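You operate a simulated robot arm through the tools that you are given. There is no shell and no other tool. Be economical: measure what you need, move in short steps, check, and stop when the job is done.

You are at the controls of a simulated robot arm. One attempt, no reset.

JOB
Test the emergency stop: hit it, twist it free, reset and restart.

The check looks at the end state, three seconds after you hand in, the way a careful person would. Anything else that was tipped, shoved, dropped, spilled or broken makes it a failure.

ROBOT AND FRAMES
A 7-joint arm with a two-finger parallel gripper on a trunk, on a base that drives. Base frame: it is fixed to the floor where the robot stands at the start and does not move with it; the origin is under the middle of the robot, x ahead of it, y to its left, z up. Readings come in mm, rad, newtons and seconds.
It reaches about 926 mm from its shoulder. Its first joint turns from -2.897 to 2.897 rad. Places, roughly: compressor [3200, -500, 800]; compressor drain tap [3500, 400, 400]; compressor outlet valve [2600, -1500, 1600]; compressor vent valve [3400, 100, 900]; down button [2500, 0, 1200]; grey door [2500, -100, 800]; lower grey door latch [2800, 100, 300]; power knob [2400, -100, 1100]; up button [2600, 0, 1200]; upper grey door latch [2800, 100, 1200]. Payload 3.91 kg.
The tool frame sits at the grasp point between the pads (the TCP): z along the fingers, y along the line on which they close. The tips reach 30 mm beyond it. The gripper opens to 110 mm. The fingers are 20 mm wide and 10 mm thick; the gripper's body (48 by 112 mm) begins 55 mm behind the TCP.
Orientation is that of the tool frame in the base frame, as [roll, pitch, yaw] about the fixed x, y, z axes, in that order (R = Rz(yaw) Ry(pitch) Rx(roll)). With the fingers straight down and closing along the base's y, the tool's x points along the base's -x, its y along +y and its z along -z.

CONTROLS
- The arm moves only by the tool arm_command. Its arguments are lists of equal length, an entry for each row: "dp": the shift along the tool's x, y, z in units of 40 mm (1.0 is 40 mm), a list of three; "delta_rot": the turn, a rotation vector about the tool's x, y, z in units of 5 degrees (1.0 is 5 degrees), a list of three; "gripper": the closure in counts, from 0 (fully open) to 255 (shut). In form: {"dp": [[tx, ty, tz], ...], "delta_rot": [[wx, wy, wz], ...], "gripper": [gripper, ...]}. A call has 1 to 10 rows; each row shifts and turns the commanded pose from where the row before left it, along the tool's axes as they then stand. A call with a number of a shift or a turn outside -1 to 1 is refused whole. A row lasts 0.2 s, in which the tool goes at most 50 mm and 0.15 rad; a call with a longer step from one row to the next is refused whole, and so is a gripper value outside its range. A pose out of reach is approached as far as the arm can. The call stops where the force on the tool passes 90 N (or 10 N more than at its start, if that is more) or the arm is blocked; 0.2 s more then pass. Each finger travels about 72 mm/s and halts on what it meets, pressing with about 36 N; the grip force reading is that of the motor and also rises with nothing between the fingers. The clock runs only during rows and for 0.2 s after the last one: add rows that do not move to give the fingers time. The reply holds the time, the measured pose of the TCP, the force on the tool along the base axes, the opening and the grip force, in the units named above and with some noise, with the torque about the TCP (base axes, N m) and any sound that the robot's microphone picked up, and new pictures: "pictures" is both (left out), scene, wrist or none.
- Cameras (640 x 400 px; columns grow to the right, rows downward): "scene" is now at [263.4, -5.3, 1177.4]; the picture's right is [-0.06, -1.00, 0.00], its down [-0.19, 0.01, -0.98] and it looks along [0.98, -0.06, -0.19] (base axes); focal length 270 px, centre (320, 200). "wrist" rides on the gripper at [72, 17, -103] in the tool frame; the picture's right is [-0.23, 0.97, 0.00], its down [-0.76, -0.18, -0.62] and it looks along [-0.61, -0.14, 0.78] (tool axes); focal length 222 px, centre (320, 200). There is no depth. A picture from a camera that has moved, and an enlarged one, comes with that camera's place and axes in the base frame and with its lens.
- lift_body(by): slides the trunk up (or, below 0, down) by that many mm; the arm and the scene camera ride with it, the base frame stays. It gives what a move gives, with no picture.
- drive_base(legs): drives the robot by 1 to 6 legs, each [ahead, left, turn to the left] in mm, mm and rad, along the robot's own axes; the way and the turn of a leg run together, so that a leg with both is an arc; at most 1500 mm and 3.142 rad a leg. The arm and the cameras ride along, it lands a little off, and it stops where it bumps. It gives what a move gives, and a new picture of the scene camera.
- aim_head(pan, tilt): turns the head with the scene camera to pan (to the left, within 1.501 rad either way) and tilt (down, from -0.506 to 1.204), counted from straight ahead of the robot. It gives what a move gives, and a new picture of the scene camera.
- close_up(camera, box): a new picture of the part [left, top, right, bottom] of that camera's present view, enlarged. It takes no simulated time.
- job_done(): hands the job in; it is judged then, once.

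Go step by step. Nothing tells you exact positions but the pictures and the camera data: compare them with the known pose of the tool, close in by small moves and look again before you grip or let go. The budget is 120 turns and 260 pictures, counting those below and the enlarged ones. Unless the task says otherwise, let go and move clear before handing in, and close with one line.

The tools are called after ">>>" as a command line: name --argument value ..., lists and objects as JSON in quotes. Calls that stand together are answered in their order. arm_command: Moves the arm, as the interface text tells. Its arguments: {"type":"object","properties":{"dp":{"type":"array"},"delta_rot":{"type":"array"},"gripper":{"type":"array"},"pictures":{"type":"string","enum":["both","scene","wrist","none"]}},"required":["dp","delta_rot","gripper"]} The other tools are called the same way: lift_body (by) slides the trunk up or down; drive_base (legs) drives the base; aim_head (pan, tilt) turns the head that bears the scene camera; close_up (camera, box) takes an enlarged picture of a part of a camera's view; job_done () hands the job in.

At the start:

```text
time: 0.0
eef_pos: [553.3, -55.4, 1000.7]
ee_rot: [3.141, -0.001, 3.14]
force: [-1.6, 0.3, -0.1]
ft_torque: [0.01, 0.02, 0.02]
gripper_width: 109.9
grasp_force: 0.1
trunk travel left (down, up): [-325.0, 357.0]
robot x, y, heading: [2.8, 1.0, 0.0]
head pan, tilt: [-0.056, 0.187]
```

scene: 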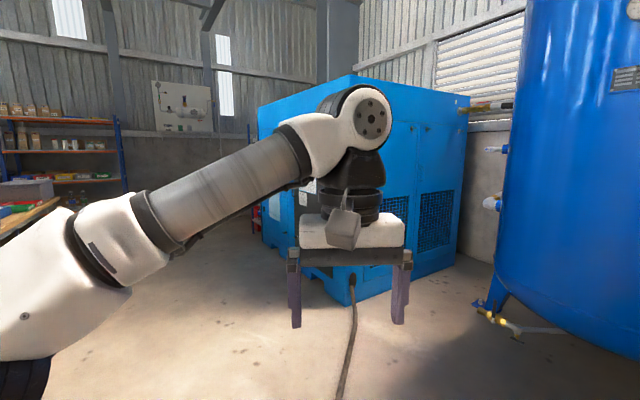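
wrist: 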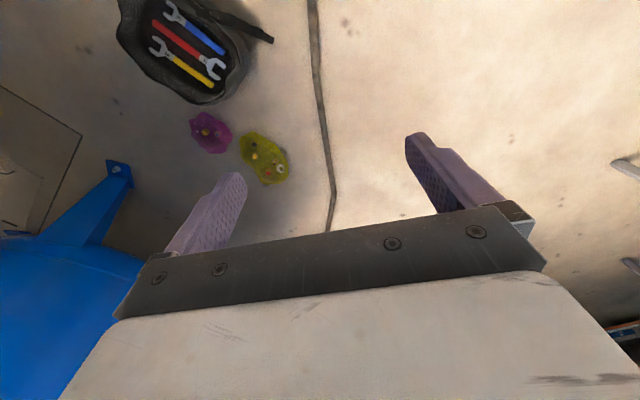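

The arm hides the compressor's control panel, which should be near [2450, -50, 1150]. I'll look closer and move the arm aside.

>>> close_up --camera "scene" --box '[240, 60, 500, 310]'

>>> drive_base --legs '[[700, 500, 0]]'

```text
1.60 times, centred on (370, 185) of scene
camera zoom: at [263.4, -5.3, 1177.4], right [-0.06, -1.0, 0.0], down [-0.19, 0.01, -0.98], along [0.98, -0.06, -0.19], focal length 432 px, centre (240, 224)
```

zoom: 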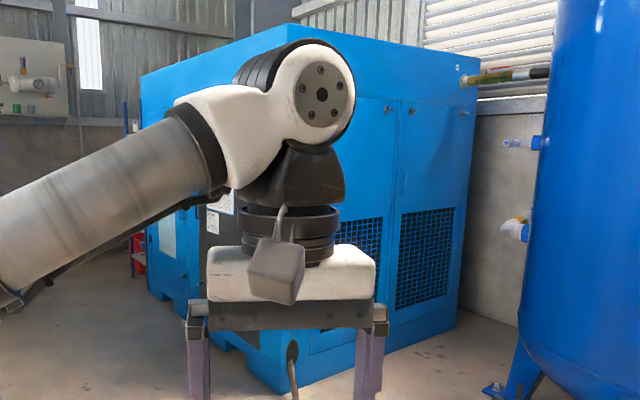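

```text
time: 4.4
eef_pos: [1225.7, 439.2, 1000.3]
ee_rot: [3.141, 0.0, -3.128]
force: [-0.5, -0.1, -0.3]
ft_torque: [-0.01, -0.02, 0.01]
gripper_width: 109.8
grasp_force: 0.0
trunk travel left (down, up): [-325.0, 357.0]
robot x, y, heading: [673.9, 483.6, 0.013]
head pan, tilt: [-0.056, 0.187]
camera scene: at [935.3, 484.3, 1177.4], right [-0.04, -1.0, 0.0], down [-0.19, 0.01, -0.98], along [0.98, -0.04, -0.19], focal length 270 px, centre (320, 200)
```

scene: 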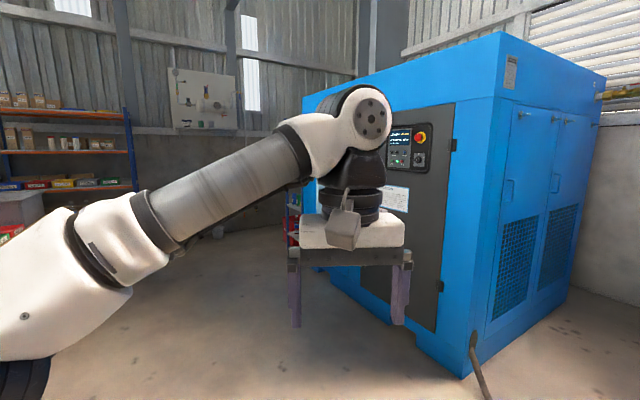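

The control panel is on the grey door, facing left. I'll zoom in.

>>> close_up --camera "scene" --box '[370, 110, 450, 180]'

>>> close_up --camera "scene" --box '[290, 30, 610, 390]'

```text
5.71 times, centred on (410, 145) of scene
camera zoom: at [935.3, 484.3, 1177.4], right [-0.04, -1.0, 0.0], down [-0.19, 0.01, -0.98], along [0.98, -0.04, -0.19], focal length 1543 px, centre (-194, 514)
```

zoom: 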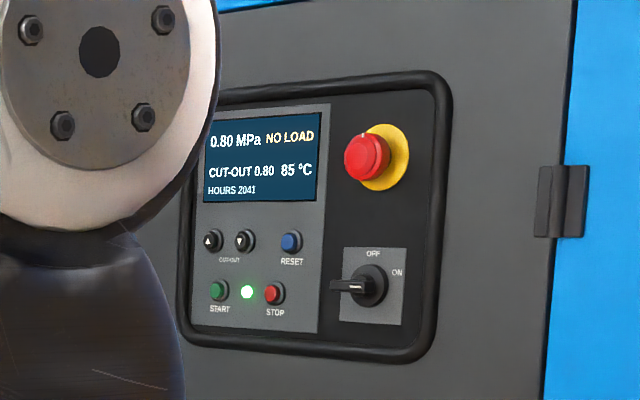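

```text
1.11 times, centred on (450, 210) of scene
camera zoom: at [935.3, 484.3, 1177.4], right [-0.04, -1.0, 0.0], down [-0.19, 0.01, -0.98], along [0.98, -0.04, -0.19], focal length 300 px, centre (176, 189)
```

zoom: 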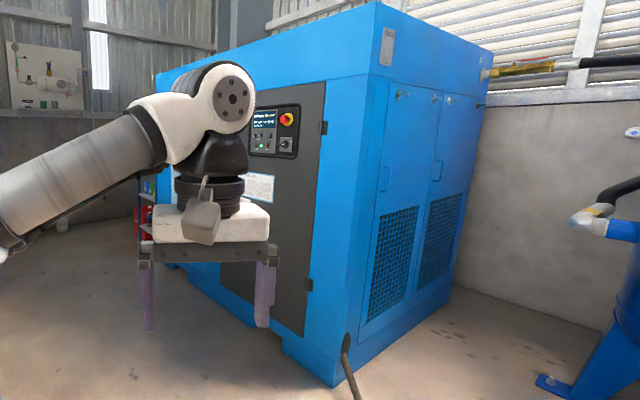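

The e-stop is roughly at [2400, -105, 1230] and the face normal is about (-0.5, 0.87). Before driving I'll check the floor ahead and to the left.

>>> aim_head --pan 0.5 --tilt 0.6

```text
time: 5.4
eef_pos: [1225.1, 438.6, 999.8]
ee_rot: [3.141, -0.001, -3.128]
force: [0.7, -0.5, 0.8]
ft_torque: [0.04, -0.01, 0.02]
gripper_width: 109.8
grasp_force: 0.1
trunk travel left (down, up): [-325.0, 357.0]
robot x, y, heading: [670.2, 486.9, 0.013]
head pan, tilt: [0.499, 0.6]
camera scene: at [919.4, 531.7, 1139.4], right [0.49, -0.87, 0.0], down [-0.49, -0.28, -0.83], along [0.72, 0.4, -0.56], focal length 270 px, centre (320, 200)
```

scene: 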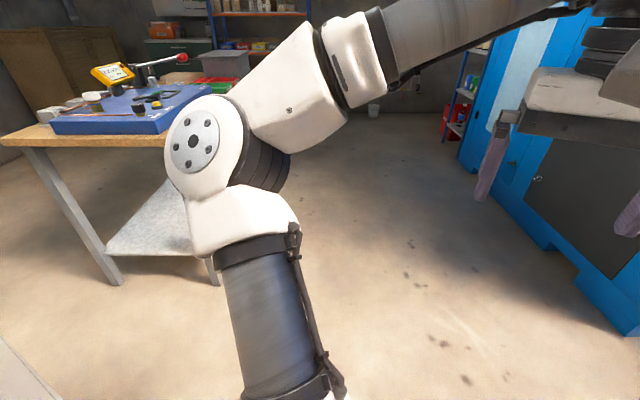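

The floor is clear towards the panel and the workbench is well left. I'll drive to about 1 m in front of the panel and turn to face it.

>>> drive_base --legs '[[1269, 277, 0], [0, 0, -1.066]]'

>>> aim_head --pan 0 --tilt 0.1

```text
time: 14.7
eef_pos: [2190.4, 294.1, 1000.5]
ee_rot: [3.141, 0.001, 2.128]
force: [-0.1, 0.3, -0.7]
ft_torque: [0.01, 0.03, 0.0]
gripper_width: 109.7
grasp_force: 0.0
trunk travel left (down, up): [-325.0, 357.0]
robot x, y, heading: [1948.7, 787.8, -1.012]
head pan, tilt: [0.499, 0.6]
camera scene: at [2112.0, 603.8, 1139.4], right [-0.49, -0.87, 0.0], down [-0.49, 0.28, -0.83], along [0.72, -0.41, -0.56], focal length 270 px, centre (320, 200)
```

scene: 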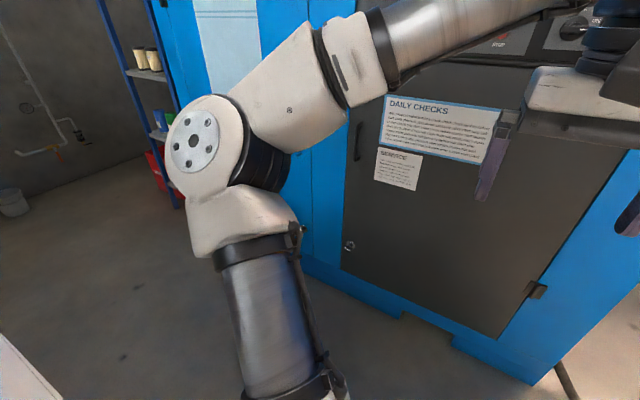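

```text
time: 15.6
eef_pos: [2189.9, 294.0, 1000.2]
ee_rot: [-3.141, 0.001, 2.128]
force: [0.0, -0.1, -0.1]
ft_torque: [-0.01, -0.03, 0.01]
gripper_width: 110.1
grasp_force: 0.1
trunk travel left (down, up): [-325.0, 357.0]
robot x, y, heading: [1946.6, 794.2, -1.012]
head pan, tilt: [0.0, 0.099]
camera scene: at [2083.8, 569.2, 1185.5], right [-0.85, -0.53, 0.0], down [-0.05, 0.08, -0.99], along [0.53, -0.84, -0.1], focal length 270 px, centre (320, 200)
```

scene: 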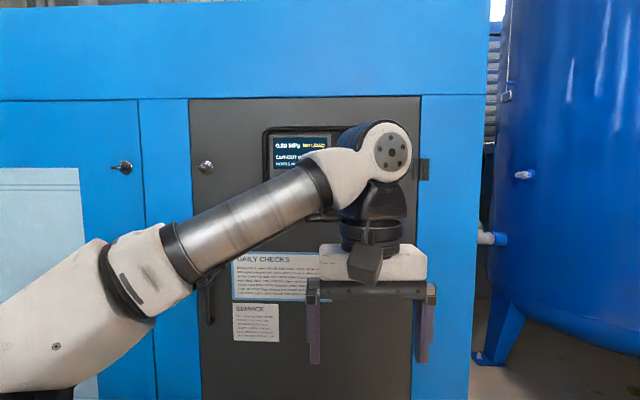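

The robot faces the panel. I'll rotate the gripper from pointing down to pointing forward, moving it up and ahead a little at the same time.

>>> arm_command --dp '[[-0.25, 0, -0.25], [-0.271, 0, -0.227], [-0.29, 0, -0.203], [-0.306, 0, -0.177], [-0.32, 0, -0.149], [-0.332, 0, -0.121], [-0.342, 0, -0.092], [-0.348, 0, -0.061], [-0.352, 0, -0.031]]' --delta_rot '[[0, -1, 0], [0, -1, 0], [0, -1, 0], [0, -1, 0], [0, -1, 0], [0, -1, 0], [0, -1, 0], [0, -1, 0], [0, -1, 0]]' --gripper '[0, 0, 0, 0, 0, 0, 0, 0, 0]' --pictures "scene"

```text
time: 17.6
eef_pos: [2238.5, 216.4, 1090.9]
ee_rot: [3.14, 0.787, 2.129]
force: [-0.3, 0.3, -0.6]
ft_torque: [-0.02, -0.01, -0.02]
gripper_width: 110.0
grasp_force: 0.0
trunk travel left (down, up): [-325.0, 357.0]
robot x, y, heading: [1942.8, 791.0, -1.015]
head pan, tilt: [0.0, 0.099]
camera scene: at [2083.7, 569.2, 1185.5], right [-0.85, -0.53, 0.0], down [-0.05, 0.08, -1.0], along [0.53, -0.84, -0.1], focal length 270 px, centre (320, 200)
```

scene: 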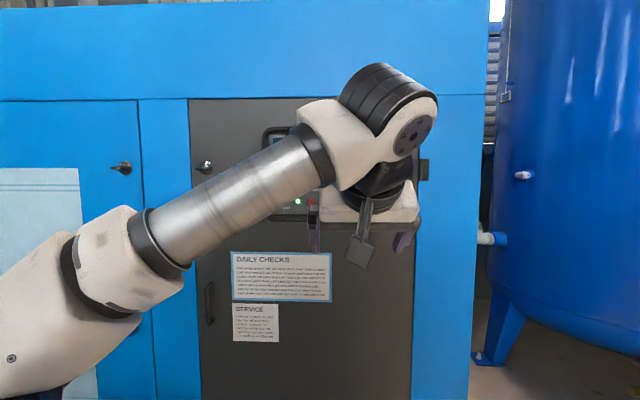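

>>> arm_command --dp '[[-0.354, 0, 0], [-0.352, 0, 0.031], [-0.348, 0, 0.061], [-0.342, 0, 0.092], [-0.332, 0, 0.121], [-0.32, 0, 0.149], [-0.306, 0, 0.177], [-0.29, 0, 0.203], [-0.271, 0, 0.227]]' --delta_rot '[[0, -1, 0], [0, -1, 0], [0, -1, 0], [0, -1, 0], [0, -1, 0], [0, -1, 0], [0, -1, 0], [0, -1, 0], [0, -1, 0]]' --gripper '[0, 0, 0, 0, 0, 0, 0, 0, 0]' --pictures "both"

```text
time: 19.6
eef_pos: [2285.1, 139.9, 1178.5]
ee_rot: [-0.055, 1.569, -1.067]
force: [0.0, -0.4, 0.8]
ft_torque: [-0.02, -0.01, -0.01]
gripper_width: 109.9
grasp_force: 0.0
trunk travel left (down, up): [-325.0, 357.0]
robot x, y, heading: [1944.2, 792.3, -1.01]
head pan, tilt: [0.0, 0.099]
camera scene: at [2083.7, 569.2, 1185.5], right [-0.85, -0.53, 0.0], down [-0.05, 0.08, -1.0], along [0.53, -0.84, -0.1], focal length 270 px, centre (320, 200)
camera wrist: at [2243.5, 235.5, 1107.0], right [0.83, 0.52, 0.23], down [-0.48, 0.44, 0.76], along [0.29, -0.74, 0.61], focal length 222 px, centre (320, 200)
```

scene: 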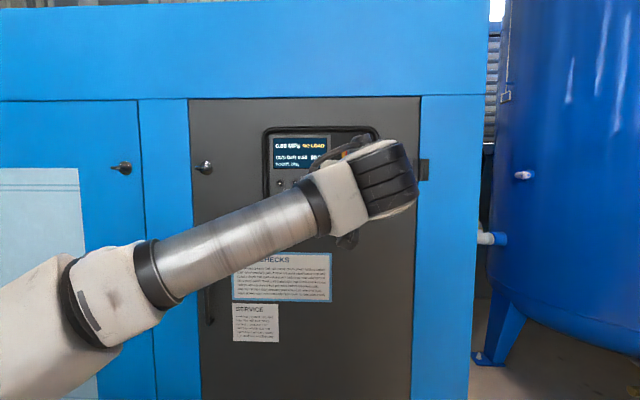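
wrist: 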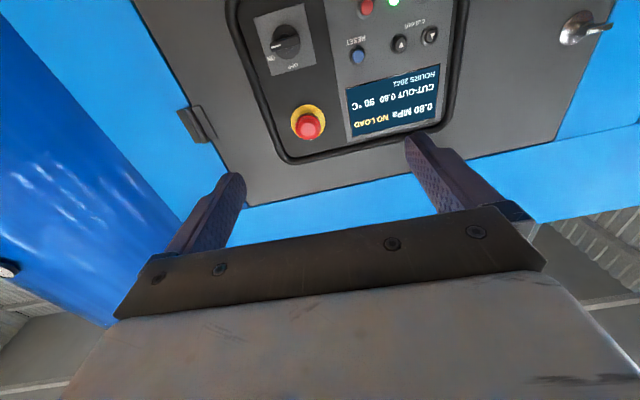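

The wrist camera (upside down) sees the whole panel. The e-stop head is near [2386, -92, 1230], about 250 mm ahead of the TCP. I'll zoom in for detail.

>>> close_up --camera "wrist" --box '[240, 0, 450, 160]'

>>> arm_command --dp '[[-0.65, -0.3, 0], [-0.65, -0.38, 0], [0, 0, 0.8], [0, 0, 0.8], [0, 0, 0.8]]' --delta_rot '[[0.24, 0, 0], [0.24, 0, 0], [0, 0, 0], [0, 0, 0], [0, 0, 0]]' --gripper '[255, 255, 255, 255, 255]'

```text
2.50 times, centred on (345, 80) of wrist
camera zoom: at [2243.5, 235.5, 1107.0], right [0.83, 0.52, 0.23], down [-0.48, 0.44, 0.76], along [0.29, -0.74, 0.61], focal length 555 px, centre (258, 500)
```

zoom: 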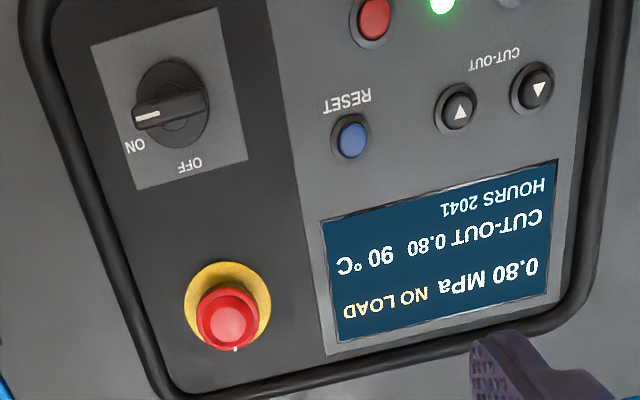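

```text
time: 20.8
eef_pos: [2310.5, 40.0, 1231.7]
ee_rot: [1.238, 1.57, 0.183]
force: [-0.2, -0.2, -0.2]
ft_torque: [0.03, -0.01, -0.03]
gripper_width: 0.0
grasp_force: 36.2
trunk travel left (down, up): [-325.0, 357.0]
robot x, y, heading: [1946.3, 789.4, -1.017]
head pan, tilt: [0.0, 0.099]
camera scene: at [2083.7, 569.1, 1185.5], right [-0.85, -0.53, 0.0], down [-0.05, 0.08, -1.0], along [0.53, -0.84, -0.1], focal length 270 px, centre (320, 200)
camera wrist: at [2273.3, 138.3, 1159.2], right [0.85, 0.48, 0.23], down [-0.46, 0.45, 0.76], along [0.26, -0.75, 0.61], focal length 222 px, centre (320, 200)
```

scene: 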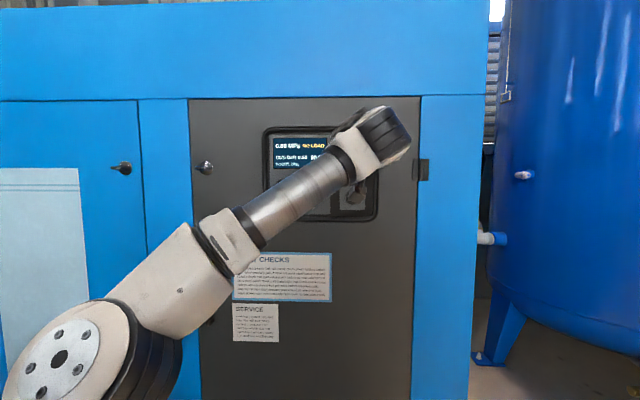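
wrist: 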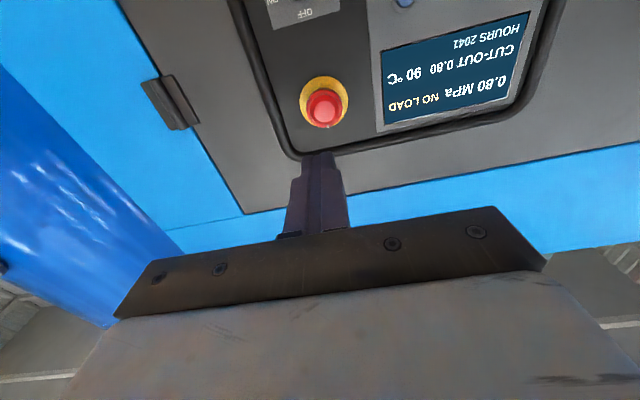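

The closed fingertips line up with the e-stop, about 110 mm short of it. I'll advance partway and check.

>>> arm_command --dp '[[0.03, 0.07, 0.8], [0.03, 0, 0.8]]' --delta_rot '[[0, 0, 0], [0, 0, 0]]' --gripper '[255, 255]' --pictures "wrist"

>>> close_up --camera "wrist" --box '[240, 60, 420, 180]'

```text
time: 21.4
eef_pos: [2342.7, -11.5, 1228.4]
ee_rot: [-2.459, 1.57, 2.77]
force: [-0.3, -0.2, -0.4]
ft_torque: [-0.01, 0.0, 0.01]
gripper_width: 0.0
grasp_force: 36.2
trunk travel left (down, up): [-325.0, 357.0]
robot x, y, heading: [1946.4, 788.8, -1.017]
head pan, tilt: [0.0, 0.099]
camera wrist: at [2305.8, 86.1, 1156.3], right [0.85, 0.48, 0.23], down [-0.46, 0.45, 0.76], along [0.26, -0.75, 0.61], focal length 222 px, centre (320, 200)
```

wrist: 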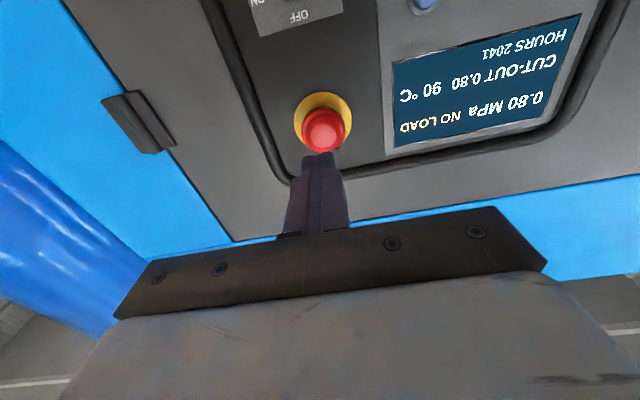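

```text
3.33 times, centred on (330, 120) of wrist
camera zoom: at [2305.8, 86.1, 1156.3], right [0.85, 0.48, 0.23], down [-0.46, 0.45, 0.76], along [0.26, -0.75, 0.61], focal length 740 px, centre (287, 467)
```

zoom: 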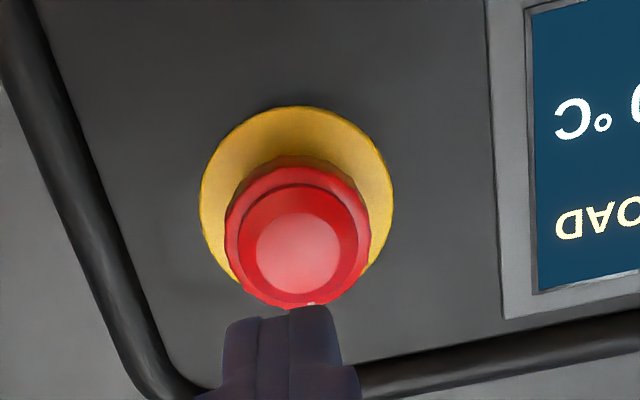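

Aligned within 2–3 mm, with about 40 mm to go. I'll advance and press gently in small steps.

>>> arm_command --dp '[[0.03, 0.06, 0.7], [0, 0, 0.2], [0, 0, 0.12], [0, 0, 0.12], [0, 0, 0.12]]' --delta_rot '[[0, 0, 0], [0, 0, 0], [0, 0, 0], [0, 0, 0], [0, 0, 0]]' --gripper '[255, 255, 255, 255, 255]' --pictures "wrist"

>>> close_up --camera "wrist" --box '[240, 60, 420, 180]'

```text
time: 22.6
eef_pos: [2369.9, -54.8, 1228.4]
ee_rot: [-0.247, 1.571, -1.301]
force: [0.4, 0.8, -0.3]
ft_torque: [0.05, 0.0, -0.01]
gripper_width: 0.1
grasp_force: 36.2
trunk travel left (down, up): [-325.0, 357.0]
robot x, y, heading: [1942.7, 791.1, -1.012]
head pan, tilt: [0.0, 0.099]
camera wrist: at [2333.4, 43.9, 1155.9], right [0.85, 0.48, 0.23], down [-0.46, 0.45, 0.76], along [0.26, -0.75, 0.61], focal length 222 px, centre (320, 200)
```

wrist: 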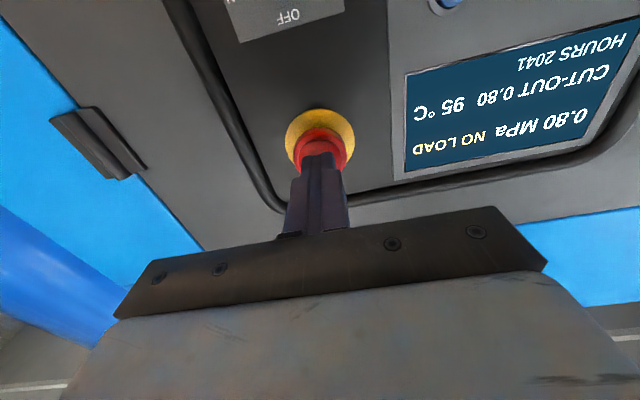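

```text
3.33 times, centred on (330, 120) of wrist
camera zoom: at [2333.4, 43.9, 1155.9], right [0.85, 0.48, 0.23], down [-0.46, 0.45, 0.76], along [0.26, -0.75, 0.61], focal length 740 px, centre (287, 467)
```

zoom: 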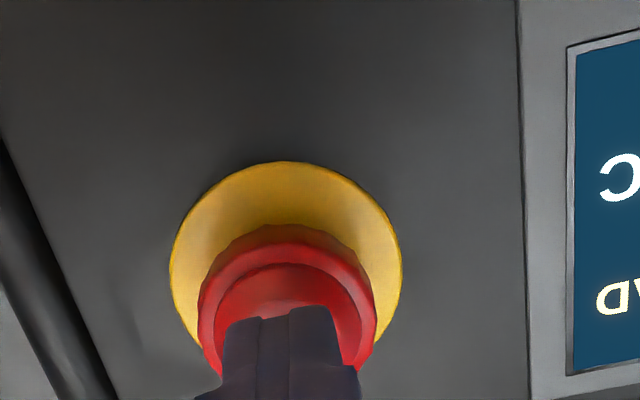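

No contact yet, so I'll keep going in small steps.

>>> arm_command --dp '[[0, 0, 0.15], [0, 0, 0.15], [0, 0, 0.12], [0, 0, 0.12], [0, 0, 0.12]]' --delta_rot '[[0, 0, 0], [0, 0, 0], [0, 0, 0], [0, 0, 0], [0, 0, 0]]' --gripper '[255, 255, 255, 255, 255]' --pictures "wrist"

```text
time: 23.8
eef_pos: [2380.6, -75.5, 1229.7]
ee_rot: [0.224, 1.57, -0.831]
force: [-17.5, 36.7, -19.5]
ft_torque: [0.43, 0.19, 0.01]
gripper_width: 0.0
grasp_force: 35.4
trunk travel left (down, up): [-325.0, 357.0]
robot x, y, heading: [1945.3, 790.4, -1.015]
head pan, tilt: [0.0, 0.099]
heard: click
camera wrist: at [2344.3, 23.2, 1157.0], right [0.85, 0.48, 0.23], down [-0.46, 0.45, 0.76], along [0.26, -0.75, 0.61], focal length 222 px, centre (320, 200)
```

wrist: 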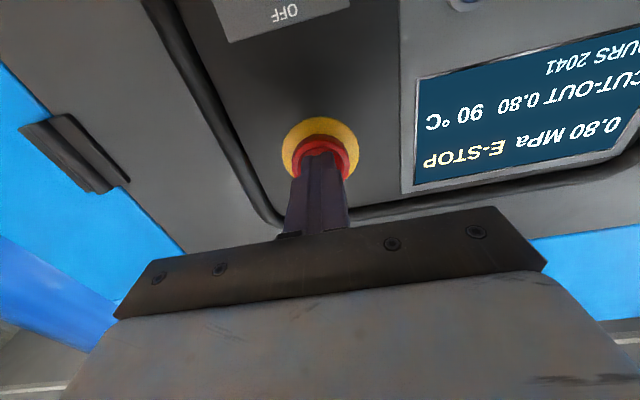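

Click heard and the display reads E-STOP. I'll back off, open the fingers partway and pre-rotate the wrist counter-clockwise ready for a clockwise twist.

>>> arm_command --dp '[[0, 0, -0.6], [0, 0, -0.4], [0, 0, 0], [0, 0, 0], [0, 0, 0], [0, 0, 0], [0, 0, 0], [0, 0, 0], [0, 0, 0], [0, 0, 0]]' --delta_rot '[[0, 0, 0], [0, 0, 0], [0, 0, -1], [0, 0, -1], [0, 0, -1], [0, 0, -1], [0, 0, -1], [0, 0, -1], [0, 0, -1], [0, 0, -1]]' --gripper '[255, 255, 93, 93, 93, 93, 93, 93, 93, 93]' --pictures "both"

>>> close_up --camera "wrist" --box '[220, 40, 460, 200]'

```text
time: 26.0
eef_pos: [2364.6, -41.0, 1228.3]
ee_rot: [-1.569, 0.872, -2.626]
force: [0.3, 0.8, -0.8]
ft_torque: [0.03, 0.01, -0.03]
gripper_width: 69.9
grasp_force: 0.0
trunk travel left (down, up): [-325.0, 357.0]
robot x, y, heading: [1943.3, 792.8, -1.014]
head pan, tilt: [0.0, 0.099]
camera scene: at [2083.7, 569.1, 1185.5], right [-0.85, -0.53, 0.0], down [-0.05, 0.08, -1.0], along [0.53, -0.84, -0.1], focal length 270 px, centre (320, 200)
camera wrist: at [2283.0, 30.9, 1162.2], right [0.78, 0.44, -0.45], down [0.0, 0.72, 0.7], along [0.63, -0.54, 0.56], focal length 222 px, centre (320, 200)
```

scene: 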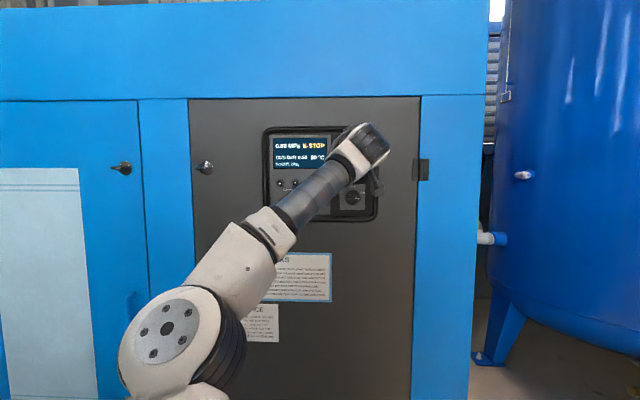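
wrist: 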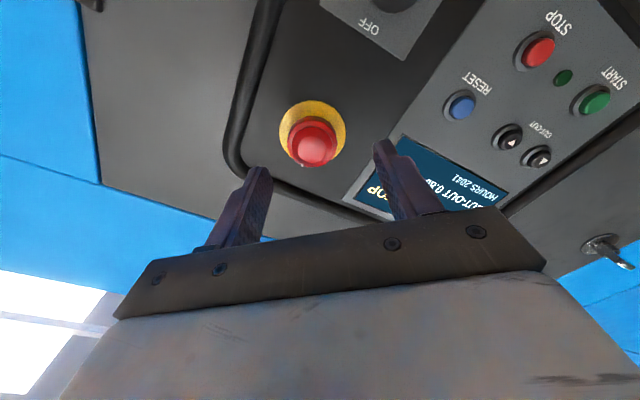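

```text
2.50 times, centred on (340, 120) of wrist
camera zoom: at [2283.0, 30.9, 1162.2], right [0.78, 0.44, -0.45], down [0.0, 0.72, 0.7], along [0.63, -0.54, 0.56], focal length 555 px, centre (270, 400)
```

zoom: 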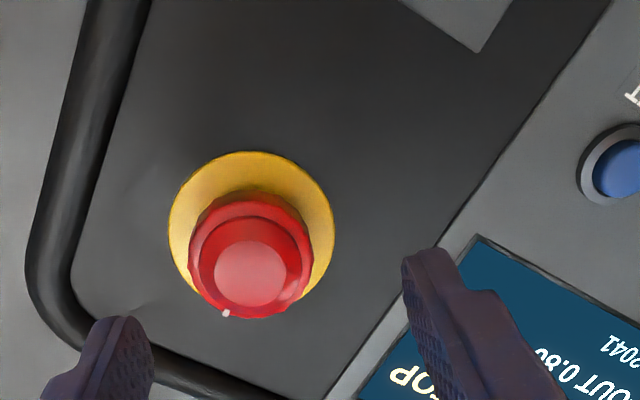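

The head sits slightly to one side of the finger axis. I'll correct it while advancing halfway, then look again.

>>> arm_command --dp '[[-0.05, -0.14, 0.4], [0, 0, 0.35]]' --delta_rot '[[0, 0, 0], [0, 0, 0]]' --gripper '[93, 93]' --pictures "wrist"

>>> close_up --camera "wrist" --box '[220, 60, 460, 220]'

```text
time: 26.6
eef_pos: [2375.8, -69.4, 1233.8]
ee_rot: [-1.569, 0.872, -2.628]
force: [0.4, -0.2, 0.9]
ft_torque: [-0.02, 0.0, 0.04]
gripper_width: 69.8
grasp_force: 0.1
trunk travel left (down, up): [-325.0, 357.0]
robot x, y, heading: [1948.9, 791.1, -1.013]
head pan, tilt: [0.0, 0.099]
camera wrist: at [2293.9, 3.4, 1168.2], right [0.78, 0.44, -0.45], down [0.0, 0.72, 0.7], along [0.63, -0.54, 0.56], focal length 222 px, centre (320, 200)
```

wrist: 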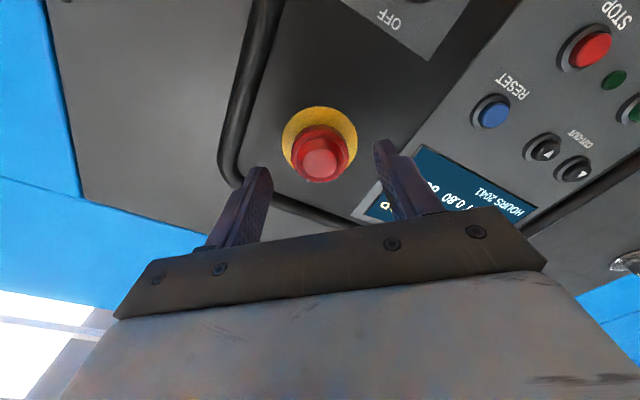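

```text
2.50 times, centred on (340, 140) of wrist
camera zoom: at [2293.9, 3.4, 1168.2], right [0.78, 0.44, -0.45], down [0.0, 0.72, 0.7], along [0.63, -0.54, 0.56], focal length 555 px, centre (270, 350)
```

zoom: 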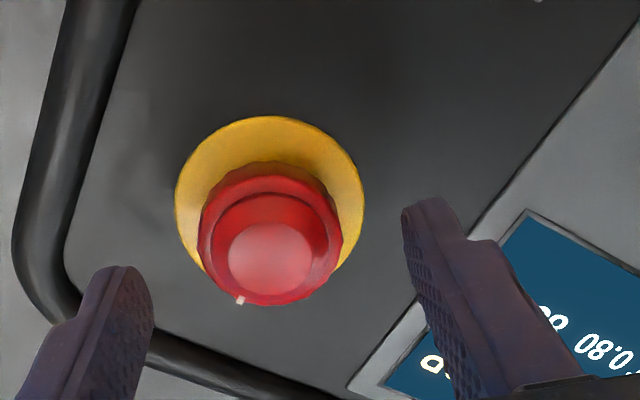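

Well centred now. I'll advance 30 mm so that the pads straddle the head, then close.

>>> arm_command --dp '[[0, 0, 0.4], [0, 0, 0.35], [0, 0, 0], [0, 0, 0], [0, 0, 0]]' --delta_rot '[[0, 0, 0], [0, 0, 0], [0, 0, 0], [0, 0, 0], [0, 0, 0]]' --gripper '[93, 93, 255, 255, 255]' --pictures "wrist"

>>> close_up --camera "wrist" --box '[220, 60, 460, 220]'

```text
time: 27.8
eef_pos: [2389.1, -96.0, 1233.9]
ee_rot: [-1.57, 0.871, -2.624]
force: [-1.1, -5.0, 3.3]
ft_torque: [-0.18, -0.11, -0.03]
gripper_width: 42.2
grasp_force: 45.2
trunk travel left (down, up): [-325.0, 357.0]
robot x, y, heading: [1944.4, 791.1, -1.016]
head pan, tilt: [0.0, 0.099]
camera wrist: at [2307.9, -23.7, 1168.0], right [0.78, 0.44, -0.45], down [0.0, 0.72, 0.7], along [0.63, -0.54, 0.56], focal length 222 px, centre (320, 200)
```

wrist: 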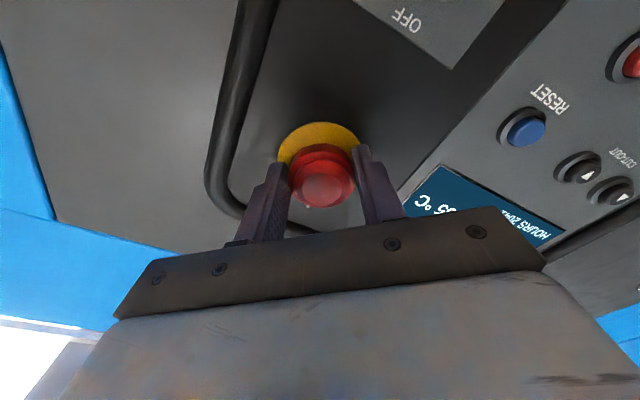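

```text
2.50 times, centred on (340, 140) of wrist
camera zoom: at [2307.9, -23.7, 1168.0], right [0.78, 0.44, -0.45], down [0.0, 0.72, 0.7], along [0.63, -0.54, 0.56], focal length 555 px, centre (270, 350)
```

zoom: 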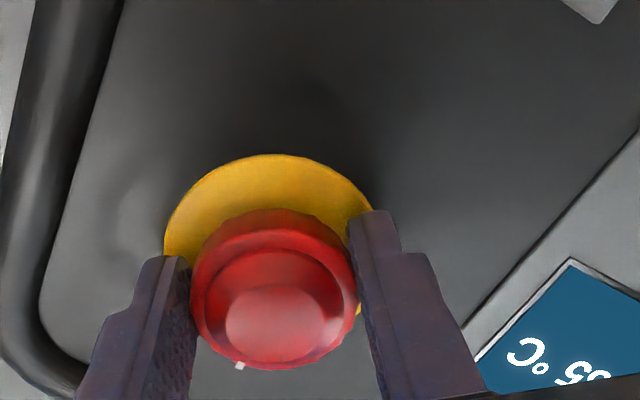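

Gripped at 42 mm. Now I'll twist clockwise (positive about tool z).

>>> arm_command --dp '[[0, 0, 0], [0, 0, 0], [0, 0, 0], [0, 0, 0], [0, 0, 0], [0, 0, 0], [0, 0, 0], [0, 0, 0], [0, 0, 0]]' --delta_rot '[[0, 0, 1], [0, 0, 1], [0, 0, 1], [0, 0, 1], [0, 0, 1], [0, 0, 1], [0, 0, 1], [0, 0, 1], [0, 0, 1]]' --gripper '[255, 255, 255, 255, 255, 255, 255, 255, 255]' --pictures "both"

>>> close_up --camera "wrist" --box '[220, 60, 460, 220]'

>>> close_up --camera "scene" --box '[260, 120, 390, 220]'

```text
time: 29.8
eef_pos: [2392.6, -94.6, 1233.9]
ee_rot: [1.571, 1.482, 0.518]
force: [-2.6, 4.5, -1.9]
ft_torque: [-0.33, -0.2, -0.26]
gripper_width: 42.2
grasp_force: 45.4
trunk travel left (down, up): [-325.0, 357.0]
robot x, y, heading: [1944.4, 794.5, -1.014]
head pan, tilt: [0.0, 0.099]
camera scene: at [2083.7, 569.5, 1185.7], right [-0.85, -0.53, 0.0], down [-0.05, 0.08, -1.0], along [0.53, -0.84, -0.1], focal length 270 px, centre (320, 200)
camera wrist: at [2360.1, 5.6, 1162.8], right [0.83, 0.47, 0.31], down [-0.52, 0.42, 0.74], along [0.22, -0.78, 0.59], focal length 222 px, centre (320, 200)
```

scene: 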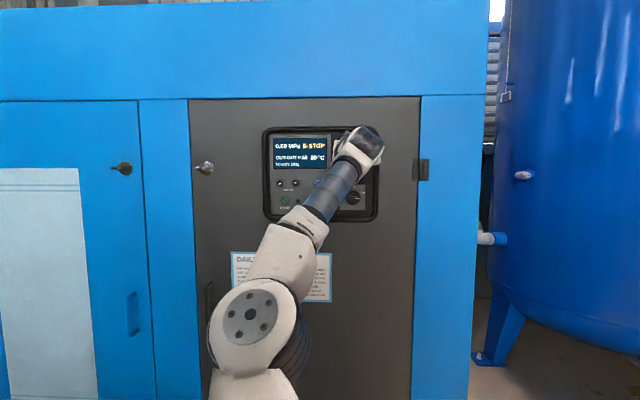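
wrist: 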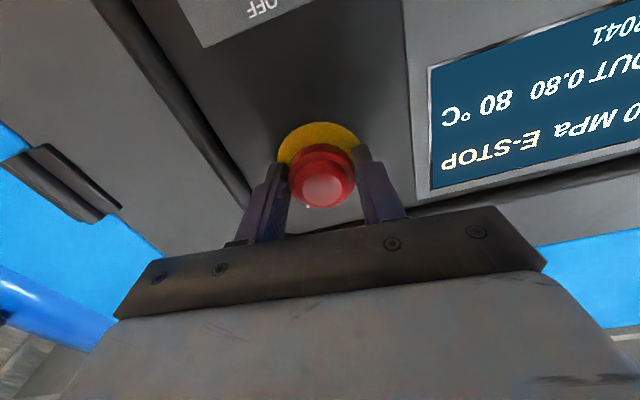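

```text
2.50 times, centred on (340, 140) of wrist
camera zoom: at [2360.1, 5.6, 1162.8], right [0.83, 0.47, 0.31], down [-0.52, 0.42, 0.74], along [0.22, -0.78, 0.59], focal length 555 px, centre (270, 350)
```

zoom: 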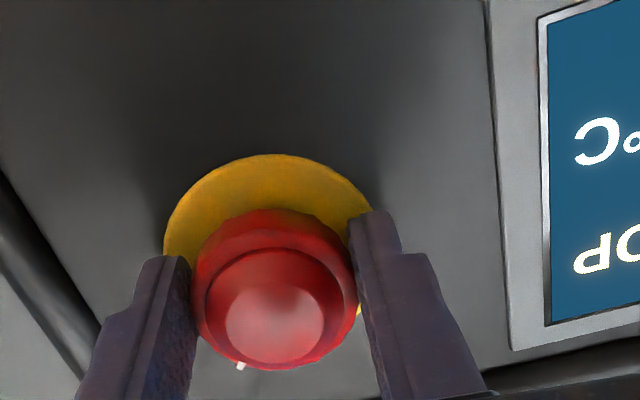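

```text
4.00 times, centred on (325, 170) of scene
camera zoom: at [2083.7, 569.5, 1185.7], right [-0.85, -0.53, 0.0], down [-0.05, 0.08, -1.0], along [0.53, -0.84, -0.1], focal length 1080 px, centre (300, 320)
```

zoom: 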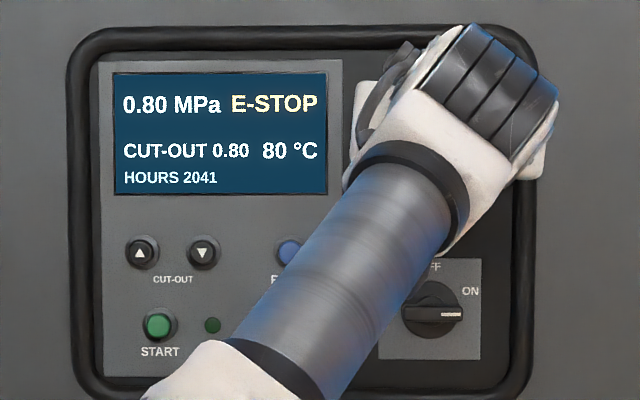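

The head turns with the gripper (the white mark moved with it), but no release click yet. I'll continue clockwise.

>>> arm_command --dp '[[0, 0, 0], [0, 0, 0], [0, 0, 0], [0, 0, 0], [0, 0, 0], [0, 0, 0]]' --delta_rot '[[0, 0, 1], [0, 0, 1], [0, 0, 1], [0, 0, 1], [0, 0, 1], [0, 0, 1]]' --gripper '[255, 255, 255, 255, 255, 255]' --pictures "wrist"

>>> close_up --camera "wrist" --box '[220, 60, 460, 220]'

```text
time: 31.2
eef_pos: [2390.9, -86.6, 1233.4]
ee_rot: [1.545, 0.964, 0.501]
force: [23.7, -15.6, 41.8]
ft_torque: [-0.57, -0.06, -0.24]
gripper_width: 42.5
grasp_force: 45.1
out of reach, approached as far as the arm can: row 6
trunk travel left (down, up): [-325.0, 357.0]
robot x, y, heading: [1942.3, 790.4, -1.012]
head pan, tilt: [0.0, 0.099]
camera wrist: at [2386.6, 29.5, 1180.7], right [0.57, 0.34, 0.74], down [-0.82, 0.26, 0.51], along [-0.01, -0.9, 0.43], focal length 222 px, centre (320, 200)
```

wrist: 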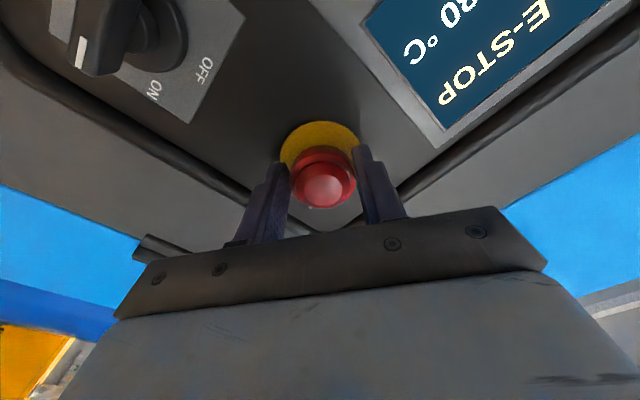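

```text
2.50 times, centred on (340, 140) of wrist
camera zoom: at [2386.6, 29.5, 1180.7], right [0.57, 0.34, 0.74], down [-0.82, 0.26, 0.51], along [-0.01, -0.9, 0.43], focal length 555 px, centre (270, 350)
```

zoom: 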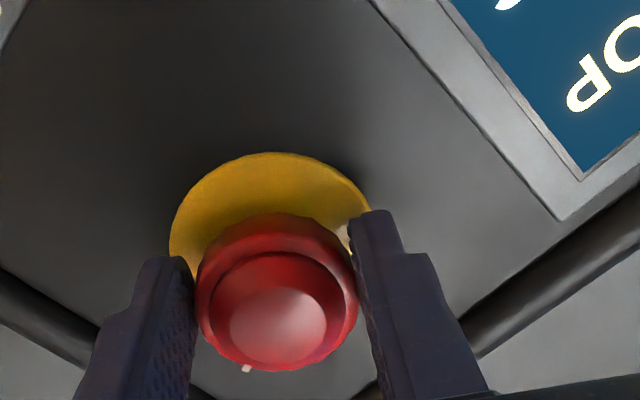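

The wrist hit a joint limit after about 75° of twist with no click. I'll release, back off and look at the state.

>>> arm_command --dp '[[0, 0, 0], [0, 0, 0], [0, 0, 0], [0, 0, -0.5], [0, 0, -0.5], [0, 0, -0.25]]' --delta_rot '[[0, 0, -0.5], [0, 0, 0], [0, 0, 0], [0, 0, 0], [0, 0, 0], [0, 0, -1]]' --gripper '[93, 93, 93, 93, 93, 93]' --pictures "wrist"

>>> close_up --camera "wrist" --box '[200, 40, 440, 200]'

```text
time: 32.6
eef_pos: [2360.1, -47.6, 1225.0]
ee_rot: [1.571, 1.091, 0.515]
force: [-0.8, -0.6, 0.2]
ft_torque: [0.04, -0.04, 0.0]
gripper_width: 69.7
grasp_force: 0.0
trunk travel left (down, up): [-325.0, 357.0]
robot x, y, heading: [1941.8, 789.7, -1.016]
head pan, tilt: [0.0, 0.099]
camera wrist: at [2350.7, 65.1, 1167.8], right [0.66, 0.37, 0.65], down [-0.75, 0.29, 0.59], along [0.03, -0.88, 0.47], focal length 222 px, centre (320, 200)
```

wrist: 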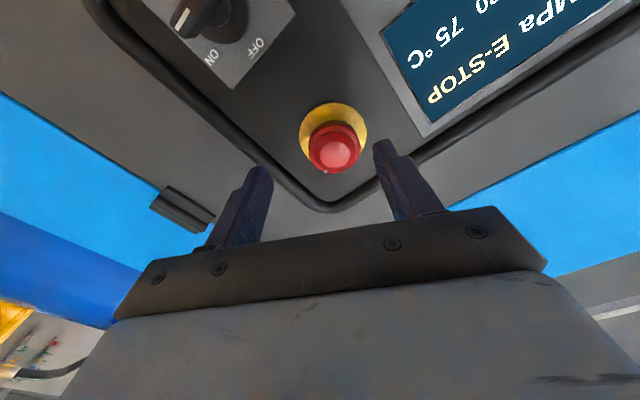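

```text
2.50 times, centred on (320, 120) of wrist
camera zoom: at [2350.7, 65.1, 1167.8], right [0.66, 0.37, 0.65], down [-0.75, 0.29, 0.59], along [0.03, -0.88, 0.47], focal length 555 px, centre (320, 400)
```

zoom: 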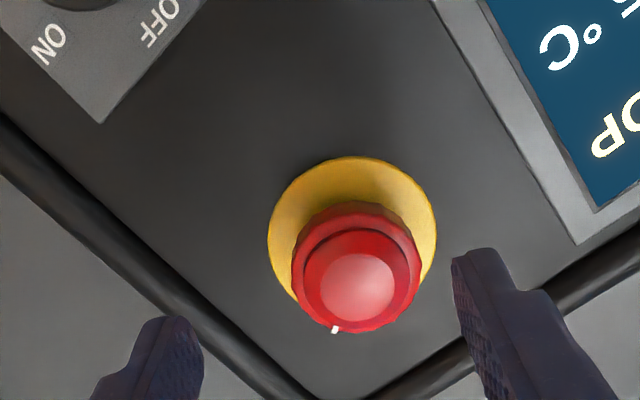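

The head stayed rotated about 70° clockwise and may already have popped out. I'll return to the earlier viewing pose to compare its height directly.

>>> arm_command --dp '[[0, 0, -0.5], [0, 0, -0.5], [0, 0, 0], [0, 0, 0], [0, 0, 0], [0, 0, 0]]' --delta_rot '[[0, 0, -1], [0, 0, -1], [0, 0, -1], [0, 0, -1], [0, 0, -1], [0, 0, -0.5]]' --gripper '[93, 93, 93, 93, 93, 93]' --pictures "wrist"

>>> close_up --camera "wrist" --box '[240, 60, 420, 180]'

>>> close_up --camera "scene" --box '[260, 120, 390, 220]'

```text
time: 34.0
eef_pos: [2343.1, -12.9, 1222.9]
ee_rot: [-1.651, 1.569, -2.708]
force: [-0.8, 0.2, 0.2]
ft_torque: [-0.01, -0.01, -0.01]
gripper_width: 69.9
grasp_force: 0.1
trunk travel left (down, up): [-325.0, 357.0]
robot x, y, heading: [1946.1, 790.4, -1.015]
head pan, tilt: [0.0, 0.099]
camera wrist: at [2304.9, 84.7, 1150.9], right [0.85, 0.48, 0.23], down [-0.46, 0.46, 0.76], along [0.26, -0.75, 0.61], focal length 222 px, centre (320, 200)
```

wrist: 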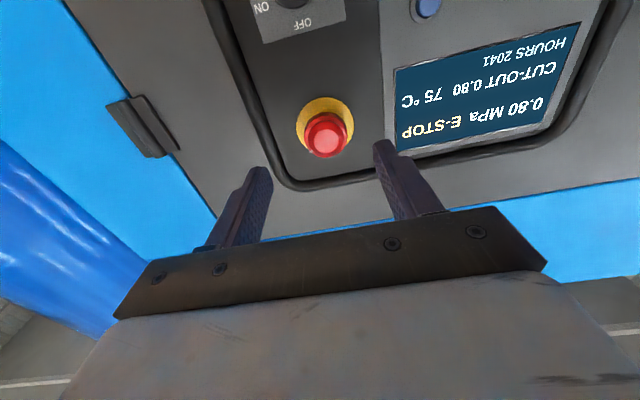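

```text
3.33 times, centred on (330, 120) of wrist
camera zoom: at [2304.9, 84.7, 1150.9], right [0.85, 0.48, 0.23], down [-0.46, 0.46, 0.76], along [0.26, -0.75, 0.61], focal length 740 px, centre (287, 467)
```

zoom: 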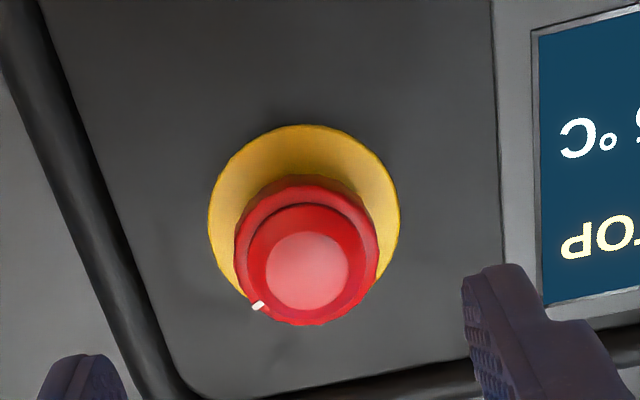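

```text
4.00 times, centred on (325, 170) of scene
camera zoom: at [2083.7, 569.1, 1185.5], right [-0.85, -0.53, 0.0], down [-0.05, 0.08, -1.0], along [0.53, -0.84, -0.1], focal length 1080 px, centre (300, 320)
```

zoom: 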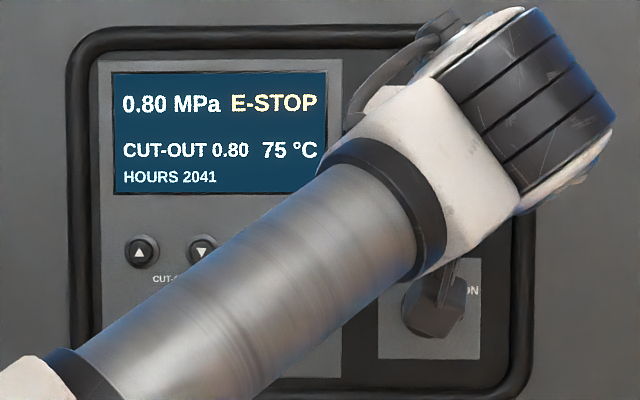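

The head's height now matches the unpressed view (mark rotated ~65°), so it seems released. Next I'll close the fingers and move in front of the RESET button (~103 mm left, 61 mm down).

>>> arm_command --dp '[[0.5, 0.86, 0], [0.5, 0.86, 0], [0.52, 0.86, 0], [0, 0, 0]]' --delta_rot '[[0, 0, 0], [0, 0, 0], [0, 0, 0], [0, 0, 0]]' --gripper '[255, 255, 255, 255]' --pictures "both"

>>> close_up --camera "wrist" --box '[200, 40, 440, 200]'

```text
time: 35.0
eef_pos: [2430.1, 38.9, 1163.3]
ee_rot: [-1.314, 1.571, -2.37]
force: [0.1, -0.7, -0.6]
ft_torque: [0.03, -0.02, -0.01]
gripper_width: 0.0
grasp_force: 36.2
trunk travel left (down, up): [-325.0, 357.0]
robot x, y, heading: [1949.3, 793.2, -1.018]
head pan, tilt: [0.0, 0.099]
camera scene: at [2083.8, 569.2, 1185.5], right [-0.85, -0.53, 0.0], down [-0.05, 0.08, -1.0], along [0.53, -0.84, -0.1], focal length 270 px, centre (320, 200)
camera wrist: at [2394.1, 137.1, 1089.4], right [0.85, 0.48, 0.23], down [-0.46, 0.45, 0.76], along [0.26, -0.75, 0.61], focal length 222 px, centre (320, 200)
```

scene: 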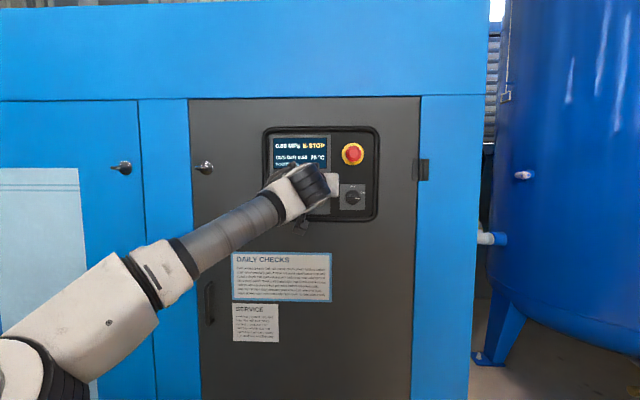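
wrist: 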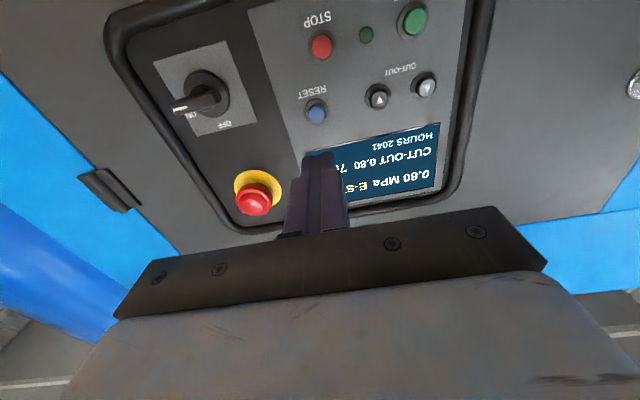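

```text
2.50 times, centred on (320, 120) of wrist
camera zoom: at [2394.1, 137.1, 1089.4], right [0.85, 0.48, 0.23], down [-0.46, 0.45, 0.76], along [0.26, -0.75, 0.61], focal length 555 px, centre (320, 400)
```

zoom: 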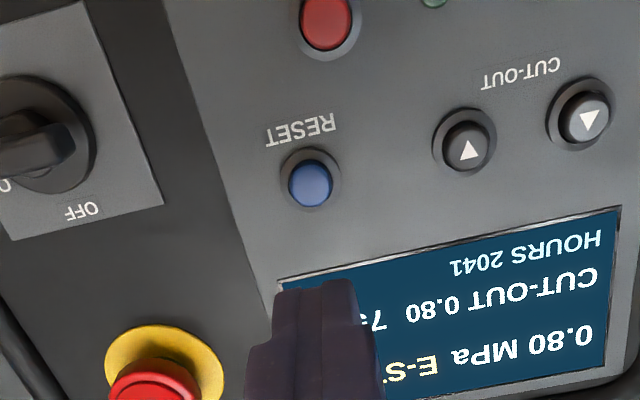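

RESET is almost on the axis; I'll correct 3 mm and advance.

>>> arm_command --dp '[[0.08, -0.08, 0.7], [0, 0, 0.7], [0, 0, 0.5]]' --delta_rot '[[0, 0, 0], [0, 0, 0], [0, 0, 0]]' --gripper '[255, 255, 255]' --pictures "wrist"

>>> close_up --camera "wrist" --box '[240, 80, 420, 200]'

```text
time: 35.8
eef_pos: [2467.4, -29.1, 1159.2]
ee_rot: [-2.693, 1.57, 2.534]
force: [0.4, -0.6, -0.5]
ft_torque: [-0.01, -0.04, 0.0]
gripper_width: 0.3
grasp_force: 35.4
trunk travel left (down, up): [-325.0, 357.0]
robot x, y, heading: [1944.5, 790.9, -1.013]
head pan, tilt: [0.0, 0.099]
camera wrist: at [2431.1, 68.0, 1087.3], right [0.85, 0.48, 0.23], down [-0.46, 0.45, 0.76], along [0.26, -0.75, 0.61], focal length 222 px, centre (320, 200)
```

wrist: 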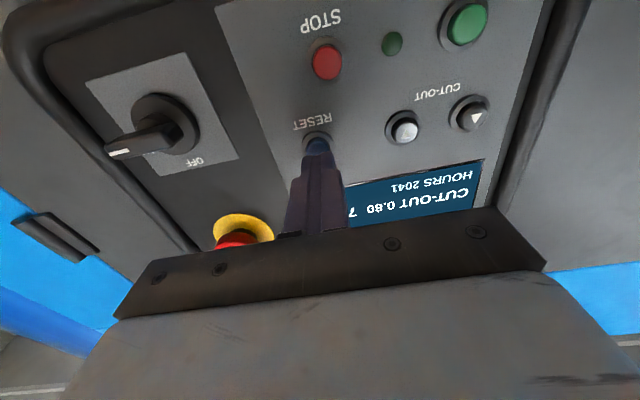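

```text
3.33 times, centred on (330, 140) of wrist
camera zoom: at [2431.1, 68.0, 1087.3], right [0.85, 0.48, 0.23], down [-0.46, 0.45, 0.76], along [0.26, -0.75, 0.61], focal length 740 px, centre (287, 400)
```

zoom: 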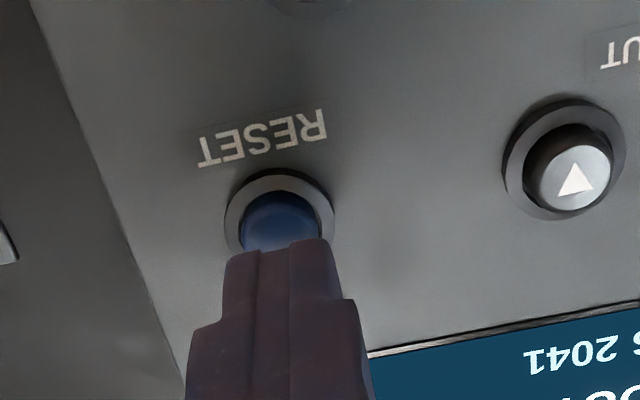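

Aligned. I'll push in small steps.

>>> arm_command --dp '[[0, -0.03, 0.25], [0, 0, 0.12], [0, 0, 0.1], [0, 0, 0.1]]' --delta_rot '[[0, 0, 0], [0, 0, 0], [0, 0, 0], [0, 0, 0]]' --gripper '[255, 255, 255, 255]' --pictures "wrist"

>>> close_up --camera "wrist" --box '[240, 80, 420, 200]'

```text
time: 36.8
eef_pos: [2476.9, -47.6, 1161.4]
ee_rot: [-2.341, 1.569, 2.886]
force: [-14.4, 31.7, -14.3]
ft_torque: [0.43, 0.23, 0.12]
gripper_width: 0.0
grasp_force: 36.1
trunk travel left (down, up): [-325.0, 357.0]
robot x, y, heading: [1945.4, 793.3, -1.016]
head pan, tilt: [0.0, 0.099]
heard: click
camera wrist: at [2439.4, 50.0, 1088.4], right [0.85, 0.48, 0.23], down [-0.46, 0.45, 0.76], along [0.26, -0.75, 0.61], focal length 222 px, centre (320, 200)
```

wrist: 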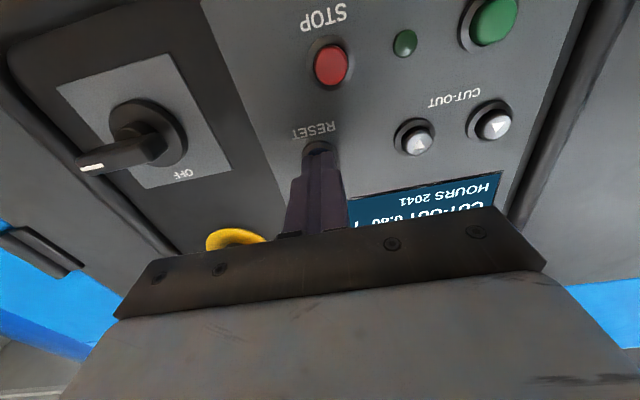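

```text
3.33 times, centred on (330, 140) of wrist
camera zoom: at [2439.4, 50.0, 1088.4], right [0.85, 0.48, 0.23], down [-0.46, 0.45, 0.76], along [0.26, -0.75, 0.61], focal length 740 px, centre (287, 400)
```

zoom: 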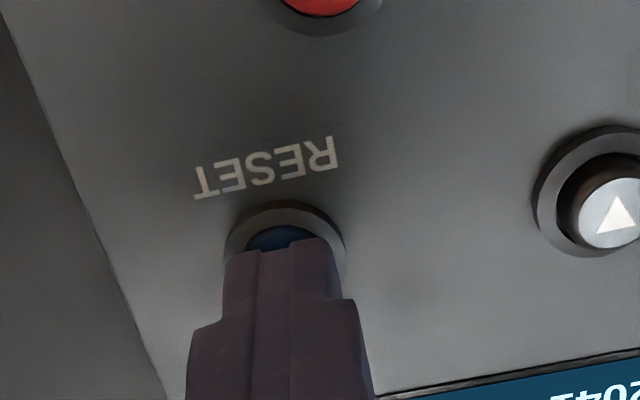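

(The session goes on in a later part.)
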